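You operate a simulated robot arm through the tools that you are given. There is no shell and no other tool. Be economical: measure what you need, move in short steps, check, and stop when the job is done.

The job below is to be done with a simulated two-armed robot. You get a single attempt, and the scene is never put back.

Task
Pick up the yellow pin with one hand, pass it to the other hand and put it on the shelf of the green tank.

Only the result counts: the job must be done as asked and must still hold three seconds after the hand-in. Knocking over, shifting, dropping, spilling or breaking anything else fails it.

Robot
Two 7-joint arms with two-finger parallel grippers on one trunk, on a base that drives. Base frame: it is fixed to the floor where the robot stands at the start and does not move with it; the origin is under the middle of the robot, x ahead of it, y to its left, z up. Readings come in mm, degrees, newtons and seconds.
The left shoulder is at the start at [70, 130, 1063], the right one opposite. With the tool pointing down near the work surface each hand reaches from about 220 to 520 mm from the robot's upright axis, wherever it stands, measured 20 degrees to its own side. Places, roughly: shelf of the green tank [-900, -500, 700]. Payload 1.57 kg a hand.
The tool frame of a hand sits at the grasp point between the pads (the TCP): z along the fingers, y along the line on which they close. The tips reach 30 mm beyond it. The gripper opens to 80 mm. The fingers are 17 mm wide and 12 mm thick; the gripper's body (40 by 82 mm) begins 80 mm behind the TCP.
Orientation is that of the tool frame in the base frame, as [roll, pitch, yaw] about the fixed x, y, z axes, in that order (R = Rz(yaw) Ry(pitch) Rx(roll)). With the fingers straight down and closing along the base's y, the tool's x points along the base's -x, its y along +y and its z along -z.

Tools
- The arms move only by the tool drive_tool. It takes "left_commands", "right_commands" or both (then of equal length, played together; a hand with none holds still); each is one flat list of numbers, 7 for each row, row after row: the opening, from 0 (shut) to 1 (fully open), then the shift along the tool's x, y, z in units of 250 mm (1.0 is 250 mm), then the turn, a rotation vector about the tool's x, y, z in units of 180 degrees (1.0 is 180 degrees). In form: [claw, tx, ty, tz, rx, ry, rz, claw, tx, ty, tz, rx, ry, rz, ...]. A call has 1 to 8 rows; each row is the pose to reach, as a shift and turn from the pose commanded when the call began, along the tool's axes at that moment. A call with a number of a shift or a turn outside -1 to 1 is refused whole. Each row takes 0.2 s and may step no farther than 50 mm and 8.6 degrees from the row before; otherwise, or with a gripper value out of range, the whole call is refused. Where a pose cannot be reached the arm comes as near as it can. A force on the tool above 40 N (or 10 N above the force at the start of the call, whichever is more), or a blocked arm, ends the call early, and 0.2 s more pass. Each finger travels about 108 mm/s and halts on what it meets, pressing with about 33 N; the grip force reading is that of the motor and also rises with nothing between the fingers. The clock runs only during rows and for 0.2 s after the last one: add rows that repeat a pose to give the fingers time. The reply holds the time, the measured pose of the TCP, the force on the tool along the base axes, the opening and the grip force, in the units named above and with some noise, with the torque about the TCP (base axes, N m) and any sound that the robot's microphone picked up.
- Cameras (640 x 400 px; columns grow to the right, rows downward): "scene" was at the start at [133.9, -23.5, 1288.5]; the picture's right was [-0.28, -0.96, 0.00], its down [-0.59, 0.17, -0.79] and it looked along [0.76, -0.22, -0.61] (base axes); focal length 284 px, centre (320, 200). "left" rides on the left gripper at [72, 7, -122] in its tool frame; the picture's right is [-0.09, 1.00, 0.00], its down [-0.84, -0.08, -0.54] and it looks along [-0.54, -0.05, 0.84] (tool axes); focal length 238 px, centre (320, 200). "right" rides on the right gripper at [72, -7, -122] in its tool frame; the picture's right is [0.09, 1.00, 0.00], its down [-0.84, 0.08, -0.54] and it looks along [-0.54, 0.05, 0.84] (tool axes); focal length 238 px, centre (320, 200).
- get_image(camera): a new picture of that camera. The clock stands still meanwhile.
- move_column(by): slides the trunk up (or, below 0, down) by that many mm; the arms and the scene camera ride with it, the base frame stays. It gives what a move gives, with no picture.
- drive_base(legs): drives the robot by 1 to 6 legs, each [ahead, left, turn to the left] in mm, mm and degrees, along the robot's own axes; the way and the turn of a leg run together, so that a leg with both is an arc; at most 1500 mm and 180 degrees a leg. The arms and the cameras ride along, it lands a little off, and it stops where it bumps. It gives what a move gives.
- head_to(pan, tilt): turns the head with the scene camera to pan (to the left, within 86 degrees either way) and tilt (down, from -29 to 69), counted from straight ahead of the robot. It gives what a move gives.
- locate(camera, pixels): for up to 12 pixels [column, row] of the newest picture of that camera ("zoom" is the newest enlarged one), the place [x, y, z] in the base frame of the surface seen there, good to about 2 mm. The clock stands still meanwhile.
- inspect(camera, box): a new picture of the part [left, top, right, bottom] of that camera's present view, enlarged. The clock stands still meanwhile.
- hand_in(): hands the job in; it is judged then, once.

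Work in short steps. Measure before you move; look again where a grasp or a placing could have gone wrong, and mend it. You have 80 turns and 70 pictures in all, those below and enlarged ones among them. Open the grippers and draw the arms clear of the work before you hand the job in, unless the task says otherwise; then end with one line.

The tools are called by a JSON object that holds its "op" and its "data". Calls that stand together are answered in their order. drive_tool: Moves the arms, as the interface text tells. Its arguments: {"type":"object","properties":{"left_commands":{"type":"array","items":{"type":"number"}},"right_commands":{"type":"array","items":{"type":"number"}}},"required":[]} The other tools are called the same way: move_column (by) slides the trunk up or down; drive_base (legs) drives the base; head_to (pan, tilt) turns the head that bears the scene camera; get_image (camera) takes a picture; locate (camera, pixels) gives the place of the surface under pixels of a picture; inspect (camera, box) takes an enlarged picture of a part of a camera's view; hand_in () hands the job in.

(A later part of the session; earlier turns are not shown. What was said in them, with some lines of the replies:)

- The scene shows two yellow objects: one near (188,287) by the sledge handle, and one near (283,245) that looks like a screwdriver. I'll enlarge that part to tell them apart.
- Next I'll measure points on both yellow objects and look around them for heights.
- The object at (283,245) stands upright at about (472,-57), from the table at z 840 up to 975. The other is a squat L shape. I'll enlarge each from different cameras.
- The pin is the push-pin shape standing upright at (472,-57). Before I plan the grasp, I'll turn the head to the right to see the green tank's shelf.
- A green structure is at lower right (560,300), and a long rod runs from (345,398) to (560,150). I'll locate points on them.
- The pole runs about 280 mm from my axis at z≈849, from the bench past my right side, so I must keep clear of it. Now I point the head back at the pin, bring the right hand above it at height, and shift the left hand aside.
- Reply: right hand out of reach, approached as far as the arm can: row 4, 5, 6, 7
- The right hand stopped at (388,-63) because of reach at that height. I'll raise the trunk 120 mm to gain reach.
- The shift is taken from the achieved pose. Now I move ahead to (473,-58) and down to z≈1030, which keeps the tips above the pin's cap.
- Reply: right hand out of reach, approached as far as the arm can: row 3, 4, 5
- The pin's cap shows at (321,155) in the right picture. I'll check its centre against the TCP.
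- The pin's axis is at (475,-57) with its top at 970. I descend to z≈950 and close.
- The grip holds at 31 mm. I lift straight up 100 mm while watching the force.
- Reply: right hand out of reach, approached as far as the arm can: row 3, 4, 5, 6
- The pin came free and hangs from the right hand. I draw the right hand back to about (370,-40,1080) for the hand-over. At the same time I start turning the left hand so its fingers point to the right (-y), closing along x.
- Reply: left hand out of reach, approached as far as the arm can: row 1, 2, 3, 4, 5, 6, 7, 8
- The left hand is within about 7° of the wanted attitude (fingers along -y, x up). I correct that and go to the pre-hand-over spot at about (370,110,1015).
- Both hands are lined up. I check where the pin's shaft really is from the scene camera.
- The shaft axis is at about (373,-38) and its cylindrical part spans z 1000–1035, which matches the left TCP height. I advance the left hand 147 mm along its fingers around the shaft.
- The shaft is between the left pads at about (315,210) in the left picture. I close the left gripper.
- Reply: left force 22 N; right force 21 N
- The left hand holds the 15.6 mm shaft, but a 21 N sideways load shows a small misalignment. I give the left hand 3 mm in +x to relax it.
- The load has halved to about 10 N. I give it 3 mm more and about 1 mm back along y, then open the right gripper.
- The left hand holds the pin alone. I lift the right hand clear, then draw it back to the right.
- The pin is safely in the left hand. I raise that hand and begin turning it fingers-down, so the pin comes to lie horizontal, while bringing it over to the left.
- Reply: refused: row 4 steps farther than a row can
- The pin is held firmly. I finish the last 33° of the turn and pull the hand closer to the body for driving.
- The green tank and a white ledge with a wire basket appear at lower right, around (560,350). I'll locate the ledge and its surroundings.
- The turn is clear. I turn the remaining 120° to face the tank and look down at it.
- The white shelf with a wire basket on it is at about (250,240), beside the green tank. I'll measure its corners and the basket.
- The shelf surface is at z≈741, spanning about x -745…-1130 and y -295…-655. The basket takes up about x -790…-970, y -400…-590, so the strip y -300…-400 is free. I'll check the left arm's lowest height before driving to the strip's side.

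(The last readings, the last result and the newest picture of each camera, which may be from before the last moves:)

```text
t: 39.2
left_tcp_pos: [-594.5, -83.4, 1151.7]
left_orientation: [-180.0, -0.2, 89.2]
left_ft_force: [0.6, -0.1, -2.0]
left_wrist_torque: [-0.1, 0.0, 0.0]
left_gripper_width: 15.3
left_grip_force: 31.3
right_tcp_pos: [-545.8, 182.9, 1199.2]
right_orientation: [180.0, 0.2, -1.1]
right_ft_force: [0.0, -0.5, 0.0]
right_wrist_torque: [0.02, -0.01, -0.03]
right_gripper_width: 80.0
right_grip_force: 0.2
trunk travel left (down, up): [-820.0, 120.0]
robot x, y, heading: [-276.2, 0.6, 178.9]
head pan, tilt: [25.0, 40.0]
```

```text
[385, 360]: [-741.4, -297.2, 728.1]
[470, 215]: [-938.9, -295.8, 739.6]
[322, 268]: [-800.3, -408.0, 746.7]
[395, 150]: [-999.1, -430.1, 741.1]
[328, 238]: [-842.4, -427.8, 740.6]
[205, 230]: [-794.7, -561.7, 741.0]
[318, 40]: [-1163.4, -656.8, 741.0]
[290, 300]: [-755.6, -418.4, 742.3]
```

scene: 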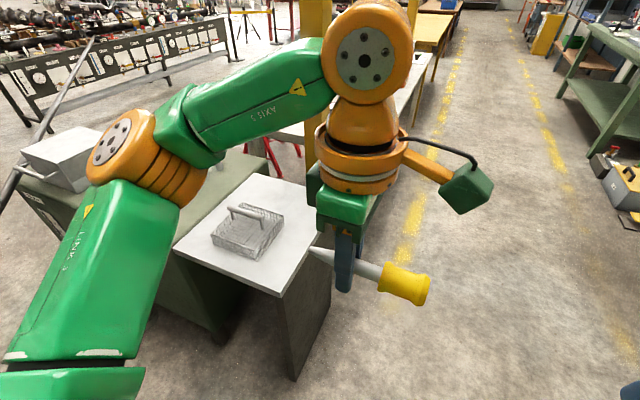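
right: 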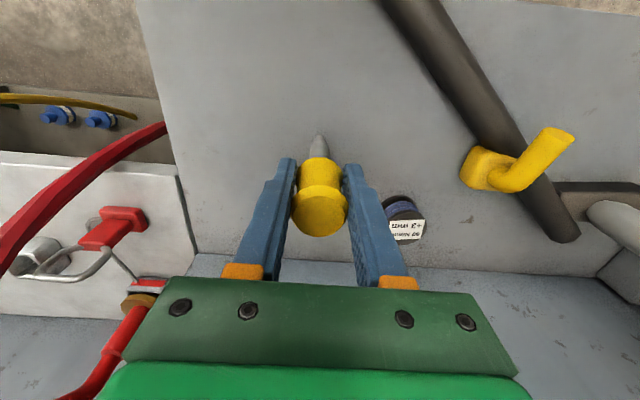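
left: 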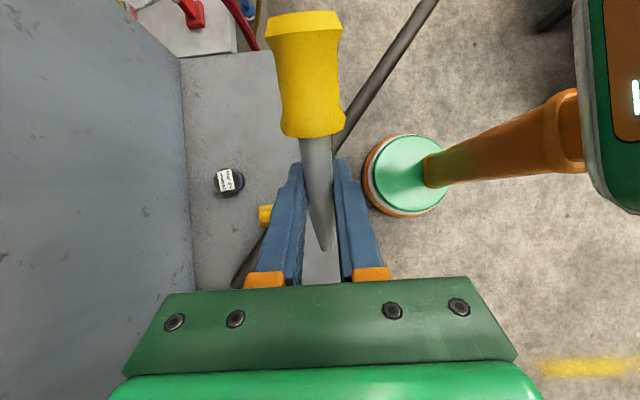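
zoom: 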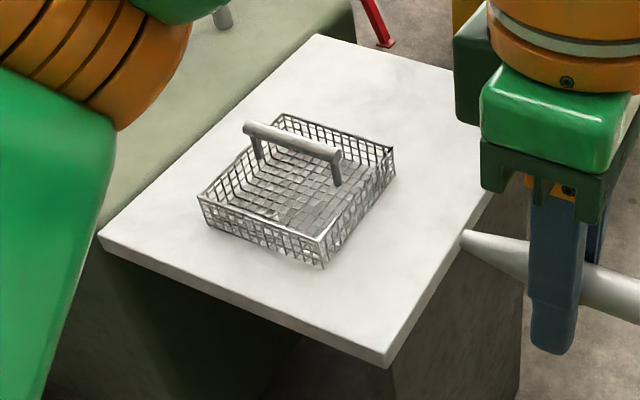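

The arm is well above everything, and the free strip is y -296…-408. I drive sideways away from the shelf, ahead, then turn left to face the strip.

{"op": "drive_base", "data": {"legs": [[0, -110, 0], [560, 0, 0], [0, 0, 91]]}}

{"op": "head_to", "data": {"pan": 10, "tilt": 50}}

{"op": "get_image", "data": {"camera": "scene"}}

{"op": "get_image", "data": {"camera": "left"}}

```text
t: 47.0
left_tcp_pos: [-745.4, -193.3, 1152.2]
left_orientation: [180.0, -0.3, 179.9]
left_ft_force: [-0.1, 0.3, -2.5]
left_wrist_torque: [-0.03, -0.07, -0.01]
left_gripper_width: 15.1
left_grip_force: 31.1
right_tcp_pos: [-1011.5, -147.6, 1201.0]
right_orientation: [179.9, 0.1, 89.9]
right_ft_force: [-0.4, -0.2, 0.3]
right_wrist_torque: [0.01, 0.0, 0.01]
right_gripper_width: 79.9
right_grip_force: 0.0
trunk travel left (down, up): [-820.0, 120.0]
robot x, y, heading: [-831.4, 119.8, -90.3]
head pan, tilt: [25.0, 40.0]
```

```text
t: 47.8
left_tcp_pos: [-744.2, -193.8, 1153.5]
left_orientation: [180.0, -0.2, 179.9]
left_ft_force: [0.1, 0.8, -2.0]
left_wrist_torque: [0.01, -0.06, 0.03]
left_gripper_width: 15.0
left_grip_force: 30.9
right_tcp_pos: [-1011.3, -148.7, 1200.2]
right_orientation: [180.0, 0.0, 89.9]
right_ft_force: [0.8, 0.1, 0.8]
right_wrist_torque: [0.04, 0.0, 0.01]
right_gripper_width: 80.0
right_grip_force: 0.1
trunk travel left (down, up): [-820.0, 120.0]
robot x, y, heading: [-833.5, 124.2, -90.0]
head pan, tilt: [10.0, 50.0]
```

```text
37 pictures are left
```

scene: 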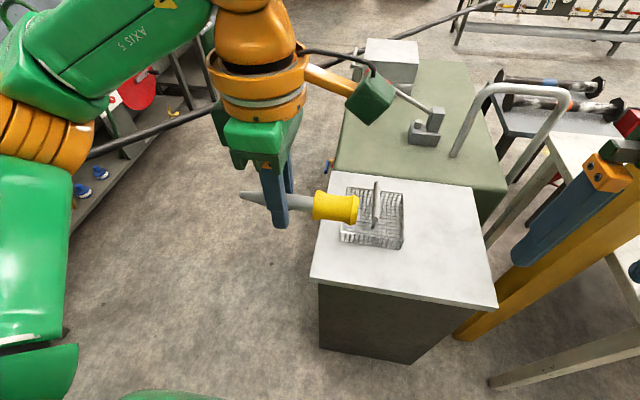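

```text
36 pictures are left
```

left: 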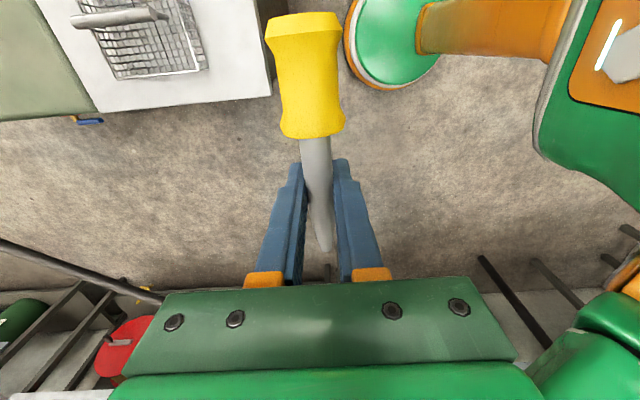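

The handle points to -x and the tip to +x, so the pin will lie along the strip. On the right there's a yellow post and a table near my right hand, so I'll locate them before lowering anything.

{"op": "locate", "data": {"camera": "scene", "pixels": [[520, 300], [580, 240], [620, 165], [600, 150], [470, 330], [540, 95], [600, 355], [495, 290], [560, 220], [635, 255], [340, 290], [405, 245]]}}

{"op": "head_to", "data": {"pan": -35, "tilt": 40}}

{"op": "get_image", "data": {"camera": "scene"}}

```text
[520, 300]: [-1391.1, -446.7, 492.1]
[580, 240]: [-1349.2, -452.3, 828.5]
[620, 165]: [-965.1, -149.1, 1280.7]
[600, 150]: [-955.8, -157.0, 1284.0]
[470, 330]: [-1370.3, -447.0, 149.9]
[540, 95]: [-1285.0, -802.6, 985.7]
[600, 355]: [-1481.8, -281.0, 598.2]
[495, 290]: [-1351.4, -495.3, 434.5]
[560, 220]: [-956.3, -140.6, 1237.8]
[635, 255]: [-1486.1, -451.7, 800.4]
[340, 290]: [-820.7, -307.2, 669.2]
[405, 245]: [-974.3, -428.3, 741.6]
```

```text
t: 48.9
left_tcp_pos: [-745.0, -194.1, 1152.6]
left_orientation: [-180.0, -0.3, 179.9]
left_ft_force: [-0.1, -0.5, -2.3]
left_wrist_torque: [-0.02, -0.09, -0.02]
left_gripper_width: 15.0
left_grip_force: 31.1
right_tcp_pos: [-1012.7, -146.9, 1200.2]
right_orientation: [179.9, 0.0, 89.9]
right_ft_force: [0.7, 0.6, -0.4]
right_wrist_torque: [-0.03, 0.0, 0.0]
right_gripper_width: 79.9
right_grip_force: 0.0
trunk travel left (down, up): [-820.0, 120.0]
robot x, y, heading: [-830.8, 120.4, -89.9]
head pan, tilt: [-35.0, 40.0]
```

```text
35 pictures are left
```

scene: 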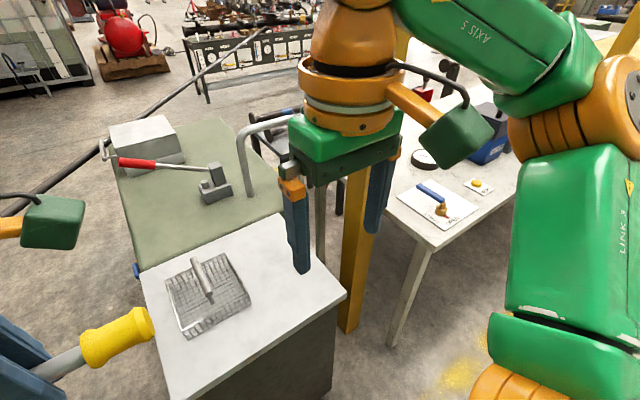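

The post is at x≈-1380, well clear of the right arm. I drive 50 mm ahead and 60 mm right, then lower the trunk by 230 mm.

{"op": "drive_base", "data": {"legs": [[50, -60, 0]]}}

{"op": "move_column", "data": {"by": -230}}

{"op": "head_to", "data": {"pan": 5, "tilt": 55}}

{"op": "get_image", "data": {"camera": "scene"}}

{"op": "get_image", "data": {"camera": "left"}}

```text
t: 50.0
left_tcp_pos: [-799.7, -240.3, 1154.1]
left_orientation: [-179.7, -0.7, 179.9]
left_ft_force: [-0.1, -0.3, -1.3]
left_wrist_torque: [-0.03, -0.05, -0.03]
left_gripper_width: 15.2
left_grip_force: 31.9
right_tcp_pos: [-1065.6, -194.6, 1201.5]
right_orientation: [-179.8, 0.4, 89.9]
right_ft_force: [1.3, 1.0, 0.1]
right_wrist_torque: [-0.01, 0.02, 0.04]
right_gripper_width: 79.9
right_grip_force: 0.1
trunk travel left (down, up): [-820.0, 120.0]
robot x, y, heading: [-888.7, 73.2, -90.2]
head pan, tilt: [-35.0, 40.0]
```

```text
t: 52.4
left_tcp_pos: [-803.5, -243.8, 922.3]
left_orientation: [-180.0, -0.3, 179.8]
left_ft_force: [-0.1, -0.4, -1.9]
left_wrist_torque: [0.0, -0.06, 0.0]
left_gripper_width: 15.4
left_grip_force: 30.7
right_tcp_pos: [-1069.4, -198.1, 969.7]
right_orientation: [179.9, 0.2, 90.0]
right_ft_force: [-0.2, -0.5, -0.1]
right_wrist_torque: [-0.03, 0.0, 0.0]
right_gripper_width: 80.0
right_grip_force: 0.1
trunk travel left (down, up): [-590.0, 350.0]
robot x, y, heading: [-892.3, 69.8, -90.1]
head pan, tilt: [-35.0, 40.0]
```

```text
t: 53.5
left_tcp_pos: [-803.7, -244.5, 921.9]
left_orientation: [179.9, -0.3, 179.9]
left_ft_force: [-0.1, 0.3, -1.4]
left_wrist_torque: [0.0, -0.06, -0.01]
left_gripper_width: 15.2
left_grip_force: 31.5
right_tcp_pos: [-1070.2, -197.0, 970.2]
right_orientation: [179.9, 0.0, 89.9]
right_ft_force: [-0.3, -0.4, -0.1]
right_wrist_torque: [-0.02, 0.02, 0.03]
right_gripper_width: 79.9
right_grip_force: 0.1
trunk travel left (down, up): [-590.0, 350.0]
robot x, y, heading: [-891.5, 71.0, -90.1]
head pan, tilt: [5.0, 55.0]
```

```text
34 pictures are left
```

scene: 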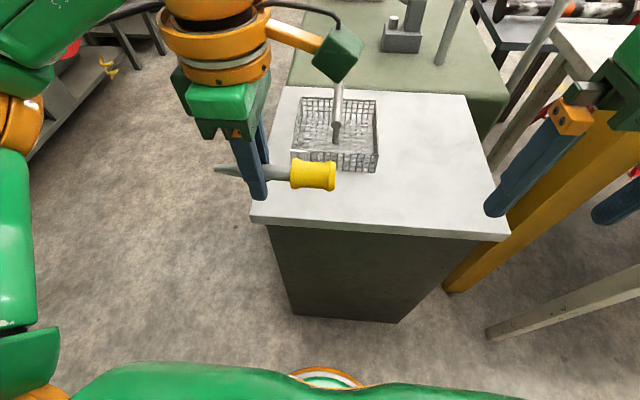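

```text
33 pictures are left
```

left: 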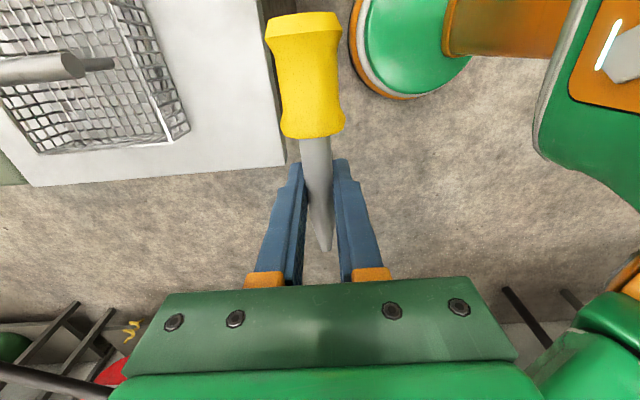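

The hand is clear. I move it over the free strip to (-850,-350,850) and tilt it 8° so the handle end sits lower.

{"op": "drive_tool", "data": {"left_commands": [0, 0.06, -0.12, 0, 0, 0, 0, 0, 0.12, -0.25, 0.05, 0, 0, 0, 0, 0.184, -0.36, 0.15, 0, -0.02, 0, 0, 0.184, -0.424, 0.25, 0, -0.044, 0, 0, 0.184, -0.424, 0.288, 0, -0.044, 0, 0, 0.184, -0.424, 0.288, 0, -0.044, 0]}}

{"op": "get_image", "data": {"camera": "scene"}}

{"op": "get_image", "data": {"camera": "left"}}

```text
t: 54.9
left_tcp_pos: [-850.2, -350.8, 850.3]
left_orientation: [-180.0, 7.6, -180.0]
left_ft_force: [0.5, 0.3, -2.2]
left_wrist_torque: [0.0, -0.09, -0.01]
left_gripper_width: 15.1
left_grip_force: 30.8
right_tcp_pos: [-1070.3, -198.6, 971.7]
right_orientation: [179.9, 0.2, 89.8]
right_ft_force: [0.2, 0.4, 0.4]
right_wrist_torque: [0.02, 0.03, 0.02]
right_gripper_width: 79.9
right_grip_force: 0.0
trunk travel left (down, up): [-590.0, 350.0]
robot x, y, heading: [-893.7, 69.4, -90.2]
head pan, tilt: [5.0, 55.0]
```

```text
32 pictures are left
```

scene: 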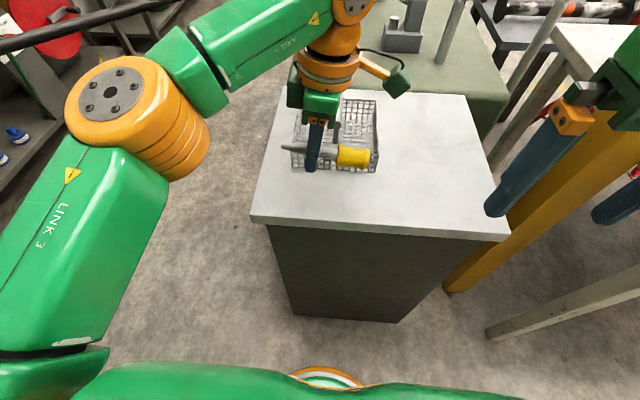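

```text
31 pictures are left
```

left: 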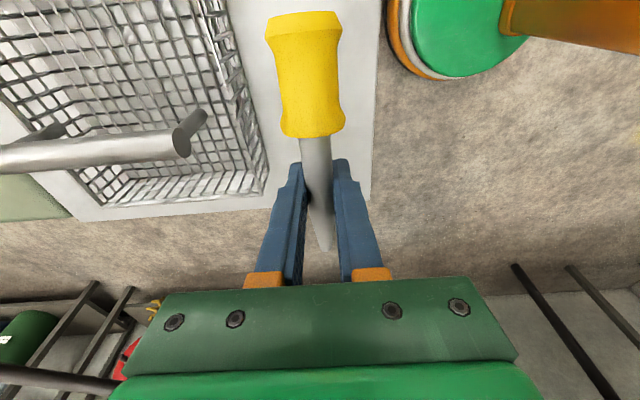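

The pin hovers over the strip between basket and edge. I'll measure the pin's ends and the nearest basket and shelf edges.

{"op": "locate", "data": {"camera": "left", "pixels": [[303, 20], [312, 80], [313, 130], [317, 160], [324, 245], [265, 180], [362, 100], [262, 110]]}}

{"op": "inspect", "data": {"camera": "scene", "box": [250, 85, 410, 215]}}

```text
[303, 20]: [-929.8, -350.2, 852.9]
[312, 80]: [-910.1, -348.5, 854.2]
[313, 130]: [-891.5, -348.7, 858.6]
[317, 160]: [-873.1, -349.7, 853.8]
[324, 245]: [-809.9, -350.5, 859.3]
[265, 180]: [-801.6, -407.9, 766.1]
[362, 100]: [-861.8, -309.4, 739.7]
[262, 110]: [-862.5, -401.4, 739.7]
```

```text
3.08 times, centred on (330, 150) of scene
```

zoom: 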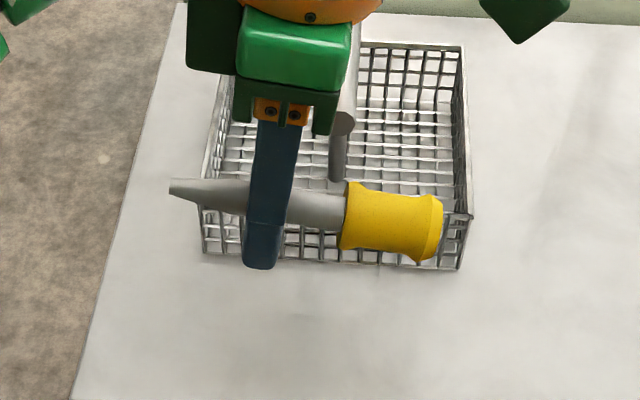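

The fingertips are about 3 mm lower than the cap's underside. I descend 70 mm straight down, to about 10 mm off contact.

{"op": "drive_tool", "data": {"left_commands": [0, 0.0125, 0, 0.09, 0, 0, 0, 0, 0.025, 0, 0.18, 0, 0, 0, 0, 0.0343, 0, 0.257, 0, 0, 0, 0, 0.037, 0, 0.2775, 0, 0, 0, 0, 0.037, 0, 0.2775, 0, 0, 0]}}

{"op": "inspect", "data": {"camera": "scene", "box": [250, 85, 410, 215]}}

```text
t: 56.1
left_tcp_pos: [-850.2, -349.7, 781.0]
left_orientation: [-180.0, 7.8, -180.0]
left_ft_force: [-0.3, 0.0, -1.5]
left_wrist_torque: [0.04, -0.06, -0.01]
left_gripper_width: 15.2
left_grip_force: 31.5
right_tcp_pos: [-1069.7, -198.4, 970.0]
right_orientation: [179.9, 0.0, 89.9]
right_ft_force: [-0.5, -1.3, -0.5]
right_wrist_torque: [-0.03, -0.02, 0.0]
right_gripper_width: 80.2
right_grip_force: 0.0
trunk travel left (down, up): [-590.0, 350.0]
robot x, y, heading: [-892.6, 74.0, -90.3]
head pan, tilt: [5.0, 55.0]
```

```text
3.08 times, centred on (330, 150) of scene
```

zoom: 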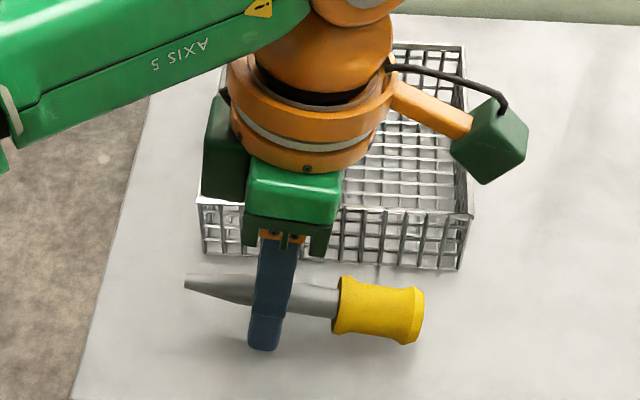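

There's no contact yet and the pin is well placed over the strip. I creep down another 9 mm in 2 mm steps while watching the force.

{"op": "drive_tool", "data": {"left_commands": [0, 0.001, 0, 0.008, 0, 0, 0, 0, 0.002, 0, 0.016, 0, 0, 0, 0, 0.003, 0, 0.024, 0, 0, 0, 0, 0.004, 0, 0.03, 0, 0, 0, 0, 0.005, 0, 0.036, 0, 0, 0]}}

```text
t: 57.3
left_tcp_pos: [-849.5, -349.9, 770.7]
left_orientation: [180.0, 7.6, -180.0]
left_ft_force: [-0.4, -0.9, -2.7]
left_wrist_torque: [-0.03, -0.08, -0.02]
left_gripper_width: 15.0
left_grip_force: 31.2
right_tcp_pos: [-1071.2, -198.4, 969.8]
right_orientation: [179.9, 0.1, 89.9]
right_ft_force: [-0.4, 0.2, -0.8]
right_wrist_torque: [0.02, 0.05, -0.01]
right_gripper_width: 80.1
right_grip_force: 0.0
trunk travel left (down, up): [-590.0, 350.0]
robot x, y, heading: [-892.4, 76.6, -90.2]
head pan, tilt: [5.0, 55.0]
```

Still no contact. I creep 4 mm more in 1 mm steps.

{"op": "drive_tool", "data": {"left_commands": [0, 0, 0, 0.004, 0, 0, 0, 0, 0.001, 0, 0.008, 0, 0, 0, 0, 0.001, 0, 0.012, 0, 0, 0, 0, 0.002, 0, 0.016, 0, 0, 0]}}

{"op": "inspect", "data": {"camera": "scene", "box": [250, 85, 410, 215]}}

```text
t: 58.3
left_tcp_pos: [-849.4, -349.0, 771.7]
left_orientation: [-179.3, 7.6, -179.9]
left_ft_force: [-0.2, 0.1, 14.6]
left_wrist_torque: [0.16, 0.0, -0.02]
left_gripper_width: 15.2
left_grip_force: 30.4
right_tcp_pos: [-1071.5, -195.3, 971.2]
right_orientation: [180.0, 0.3, 90.0]
right_ft_force: [-0.7, 0.1, 0.1]
right_wrist_torque: [0.03, 0.05, -0.01]
right_gripper_width: 80.0
right_grip_force: 0.0
trunk travel left (down, up): [-590.0, 350.0]
robot x, y, heading: [-893.7, 74.9, -90.2]
head pan, tilt: [5.0, 55.0]
stopped in row 4 (left hand): the force on the tool passed its limit at 42 N (the readings are from after the stop); the commanded pose is now the measured one
```

```text
3.08 times, centred on (330, 150) of scene
```

zoom: 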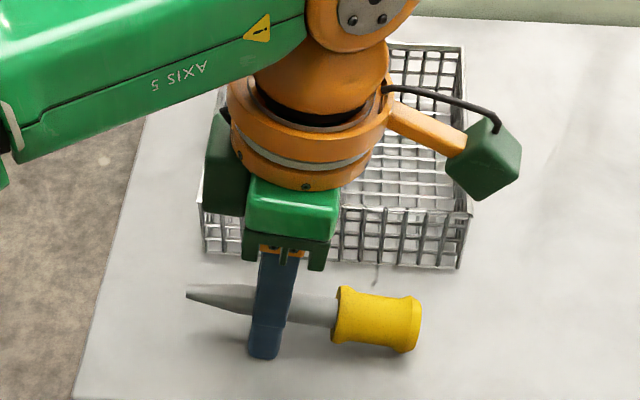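

The fingertips touch the shelf and the cap hangs only a few mm above it. I back off 1 mm and open gradually, to about 34 mm, so the fingers still confine the pin.

{"op": "drive_tool", "data": {"left_commands": [0, 0, 0, -0.005, 0, 0, 0, 0.2, 0, 0, -0.005, 0, 0, 0, 0.22, 0, 0, -0.005, 0, 0, 0, 0.25, 0, 0, -0.005, 0, 0, 0, 0.32, 0, 0, -0.005, 0, 0, 0, 0.42, 0, 0, -0.005, 0, 0, 0, 0.42, 0, 0, -0.005, 0, 0, 0]}}

{"op": "inspect", "data": {"camera": "scene", "box": [250, 85, 410, 215]}}

{"op": "get_image", "data": {"camera": "left"}}

```text
t: 59.9
left_tcp_pos: [-849.0, -351.9, 770.7]
left_orientation: [-179.4, 7.7, -179.8]
left_ft_force: [1.2, -14.7, 26.5]
left_wrist_torque: [-0.15, 0.04, 0.16]
left_gripper_width: 19.5
left_grip_force: 0.0
right_tcp_pos: [-1071.3, -198.3, 970.5]
right_orientation: [179.9, 0.1, 89.9]
right_ft_force: [0.4, -0.1, -0.5]
right_wrist_torque: [0.03, 0.0, -0.03]
right_gripper_width: 80.0
right_grip_force: 0.0
trunk travel left (down, up): [-590.0, 350.0]
robot x, y, heading: [-887.0, 70.1, -90.1]
head pan, tilt: [5.0, 55.0]
```

```text
3.08 times, centred on (330, 150) of scene
```

zoom: 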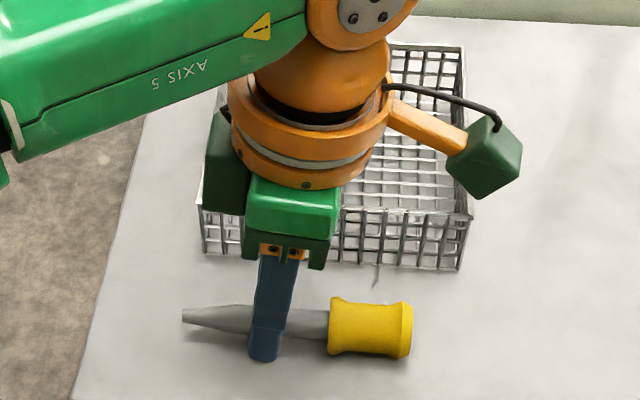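

```text
26 pictures are left
```

left: 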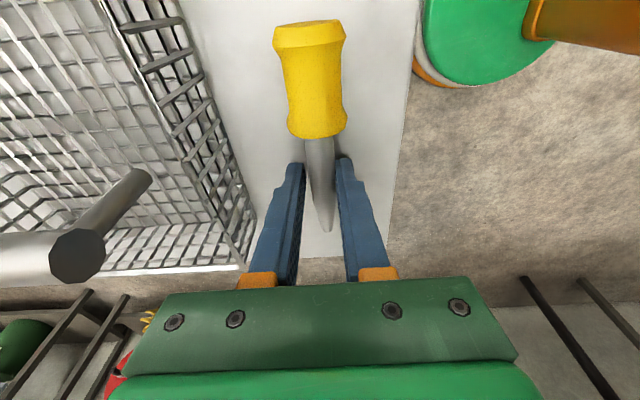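

The pin has settled on the shelf, but the fingers still press on it (26 N) and stopped at 19.5 mm. I raise 4 mm and open to about 40 mm.

{"op": "drive_tool", "data": {"left_commands": [0.25, -0.001, 0, -0.008, 0, 0, 0, 0.25, -0.002, 0, -0.016, 0, 0, 0, 0.35, -0.002, 0, -0.016, 0, 0, 0, 0.48, -0.002, 0, -0.016, 0, 0, 0, 0.48, -0.002, 0, -0.016, 0, 0, 0]}}

{"op": "get_image", "data": {"camera": "left"}}

{"op": "inspect", "data": {"camera": "scene", "box": [250, 85, 410, 215]}}

```text
t: 61.1
left_tcp_pos: [-850.1, -350.6, 774.9]
left_orientation: [-179.6, 7.7, 180.0]
left_ft_force: [0.8, -0.8, -0.1]
left_wrist_torque: [-0.02, 0.04, 0.01]
left_gripper_width: 38.2
left_grip_force: 0.0
right_tcp_pos: [-1070.0, -198.3, 971.0]
right_orientation: [179.9, 0.2, 89.8]
right_ft_force: [0.1, -0.1, 0.3]
right_wrist_torque: [0.01, 0.02, 0.0]
right_gripper_width: 79.9
right_grip_force: 0.0
trunk travel left (down, up): [-590.0, 350.0]
robot x, y, heading: [-891.9, 71.2, -90.2]
head pan, tilt: [5.0, 55.0]
```

```text
25 pictures are left
```

left: 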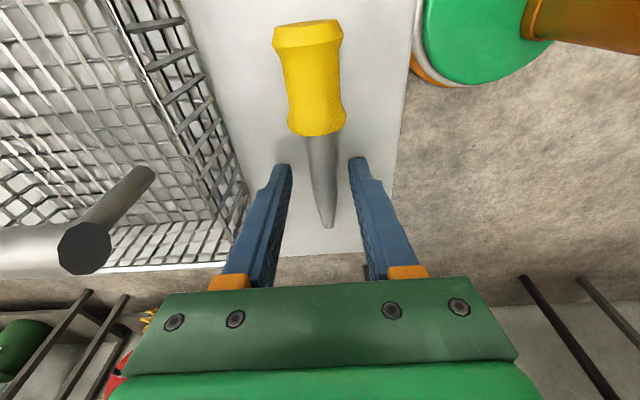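

```text
3.08 times, centred on (330, 150) of scene
```

zoom: 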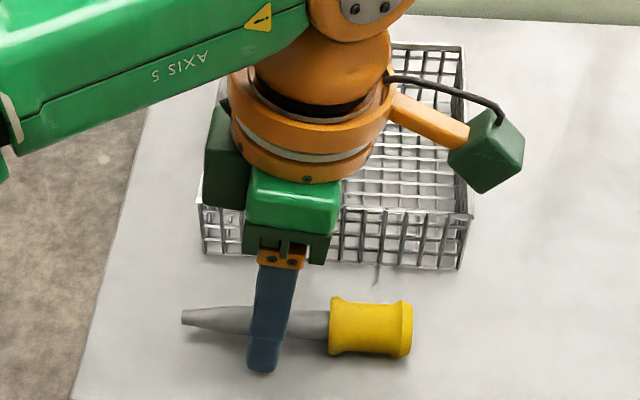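

The pin lies free and at rest on the shelf, with the fingers clear on both sides. I lift the hand straight up 150 mm, then draw it back off the shelf.

{"op": "drive_tool", "data": {"left_commands": [0.48, -0.01, 0, -0.08, 0, 0, 0, 0.48, -0.026, 0, -0.2, 0, 0, 0, 0.48, -0.046, 0, -0.35, 0, 0, 0, 0.7, -0.066, 0, -0.5, 0, 0, 0, 1, -0.079, 0, -0.595, 0, 0, 0, 1, -0.079, 0.19, -0.595, 0, 0, 0, 1, -0.079, 0.38, -0.595, 0, 0, 0, 1, -0.079, 0.44, -0.595, 0, 0, 0]}}

{"op": "get_image", "data": {"camera": "scene"}}

```text
t: 62.9
left_tcp_pos: [-850.5, -239.2, 922.8]
left_orientation: [-179.5, 7.5, -179.9]
left_ft_force: [-0.3, -0.4, -0.7]
left_wrist_torque: [0.0, 0.02, 0.02]
left_gripper_width: 79.7
left_grip_force: 0.1
left hand out of reach, approached as far as the arm can: row 5
right_tcp_pos: [-1069.8, -198.3, 969.8]
right_orientation: [179.9, 0.2, 89.9]
right_ft_force: [-0.5, -0.2, -0.6]
right_wrist_torque: [0.02, 0.0, 0.01]
right_gripper_width: 80.4
right_grip_force: 0.0
trunk travel left (down, up): [-590.0, 350.0]
robot x, y, heading: [-890.7, 69.1, -90.4]
head pan, tilt: [5.0, 55.0]
```

```text
23 pictures are left
```

scene: 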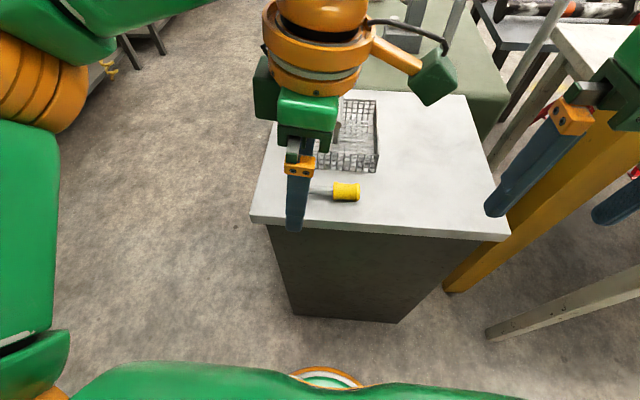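

The pin rests on the shelf at about (345,192), the basket hasn't moved, and both grippers are open and clear. I hand in.

{"op": "hand_in", "data": {}}

```text
The job is handed in.
```

I picked up the yellow pin with the right hand, passed it to the left, and laid it on the shelf of the green tank beside the wire basket; the job is handed in.
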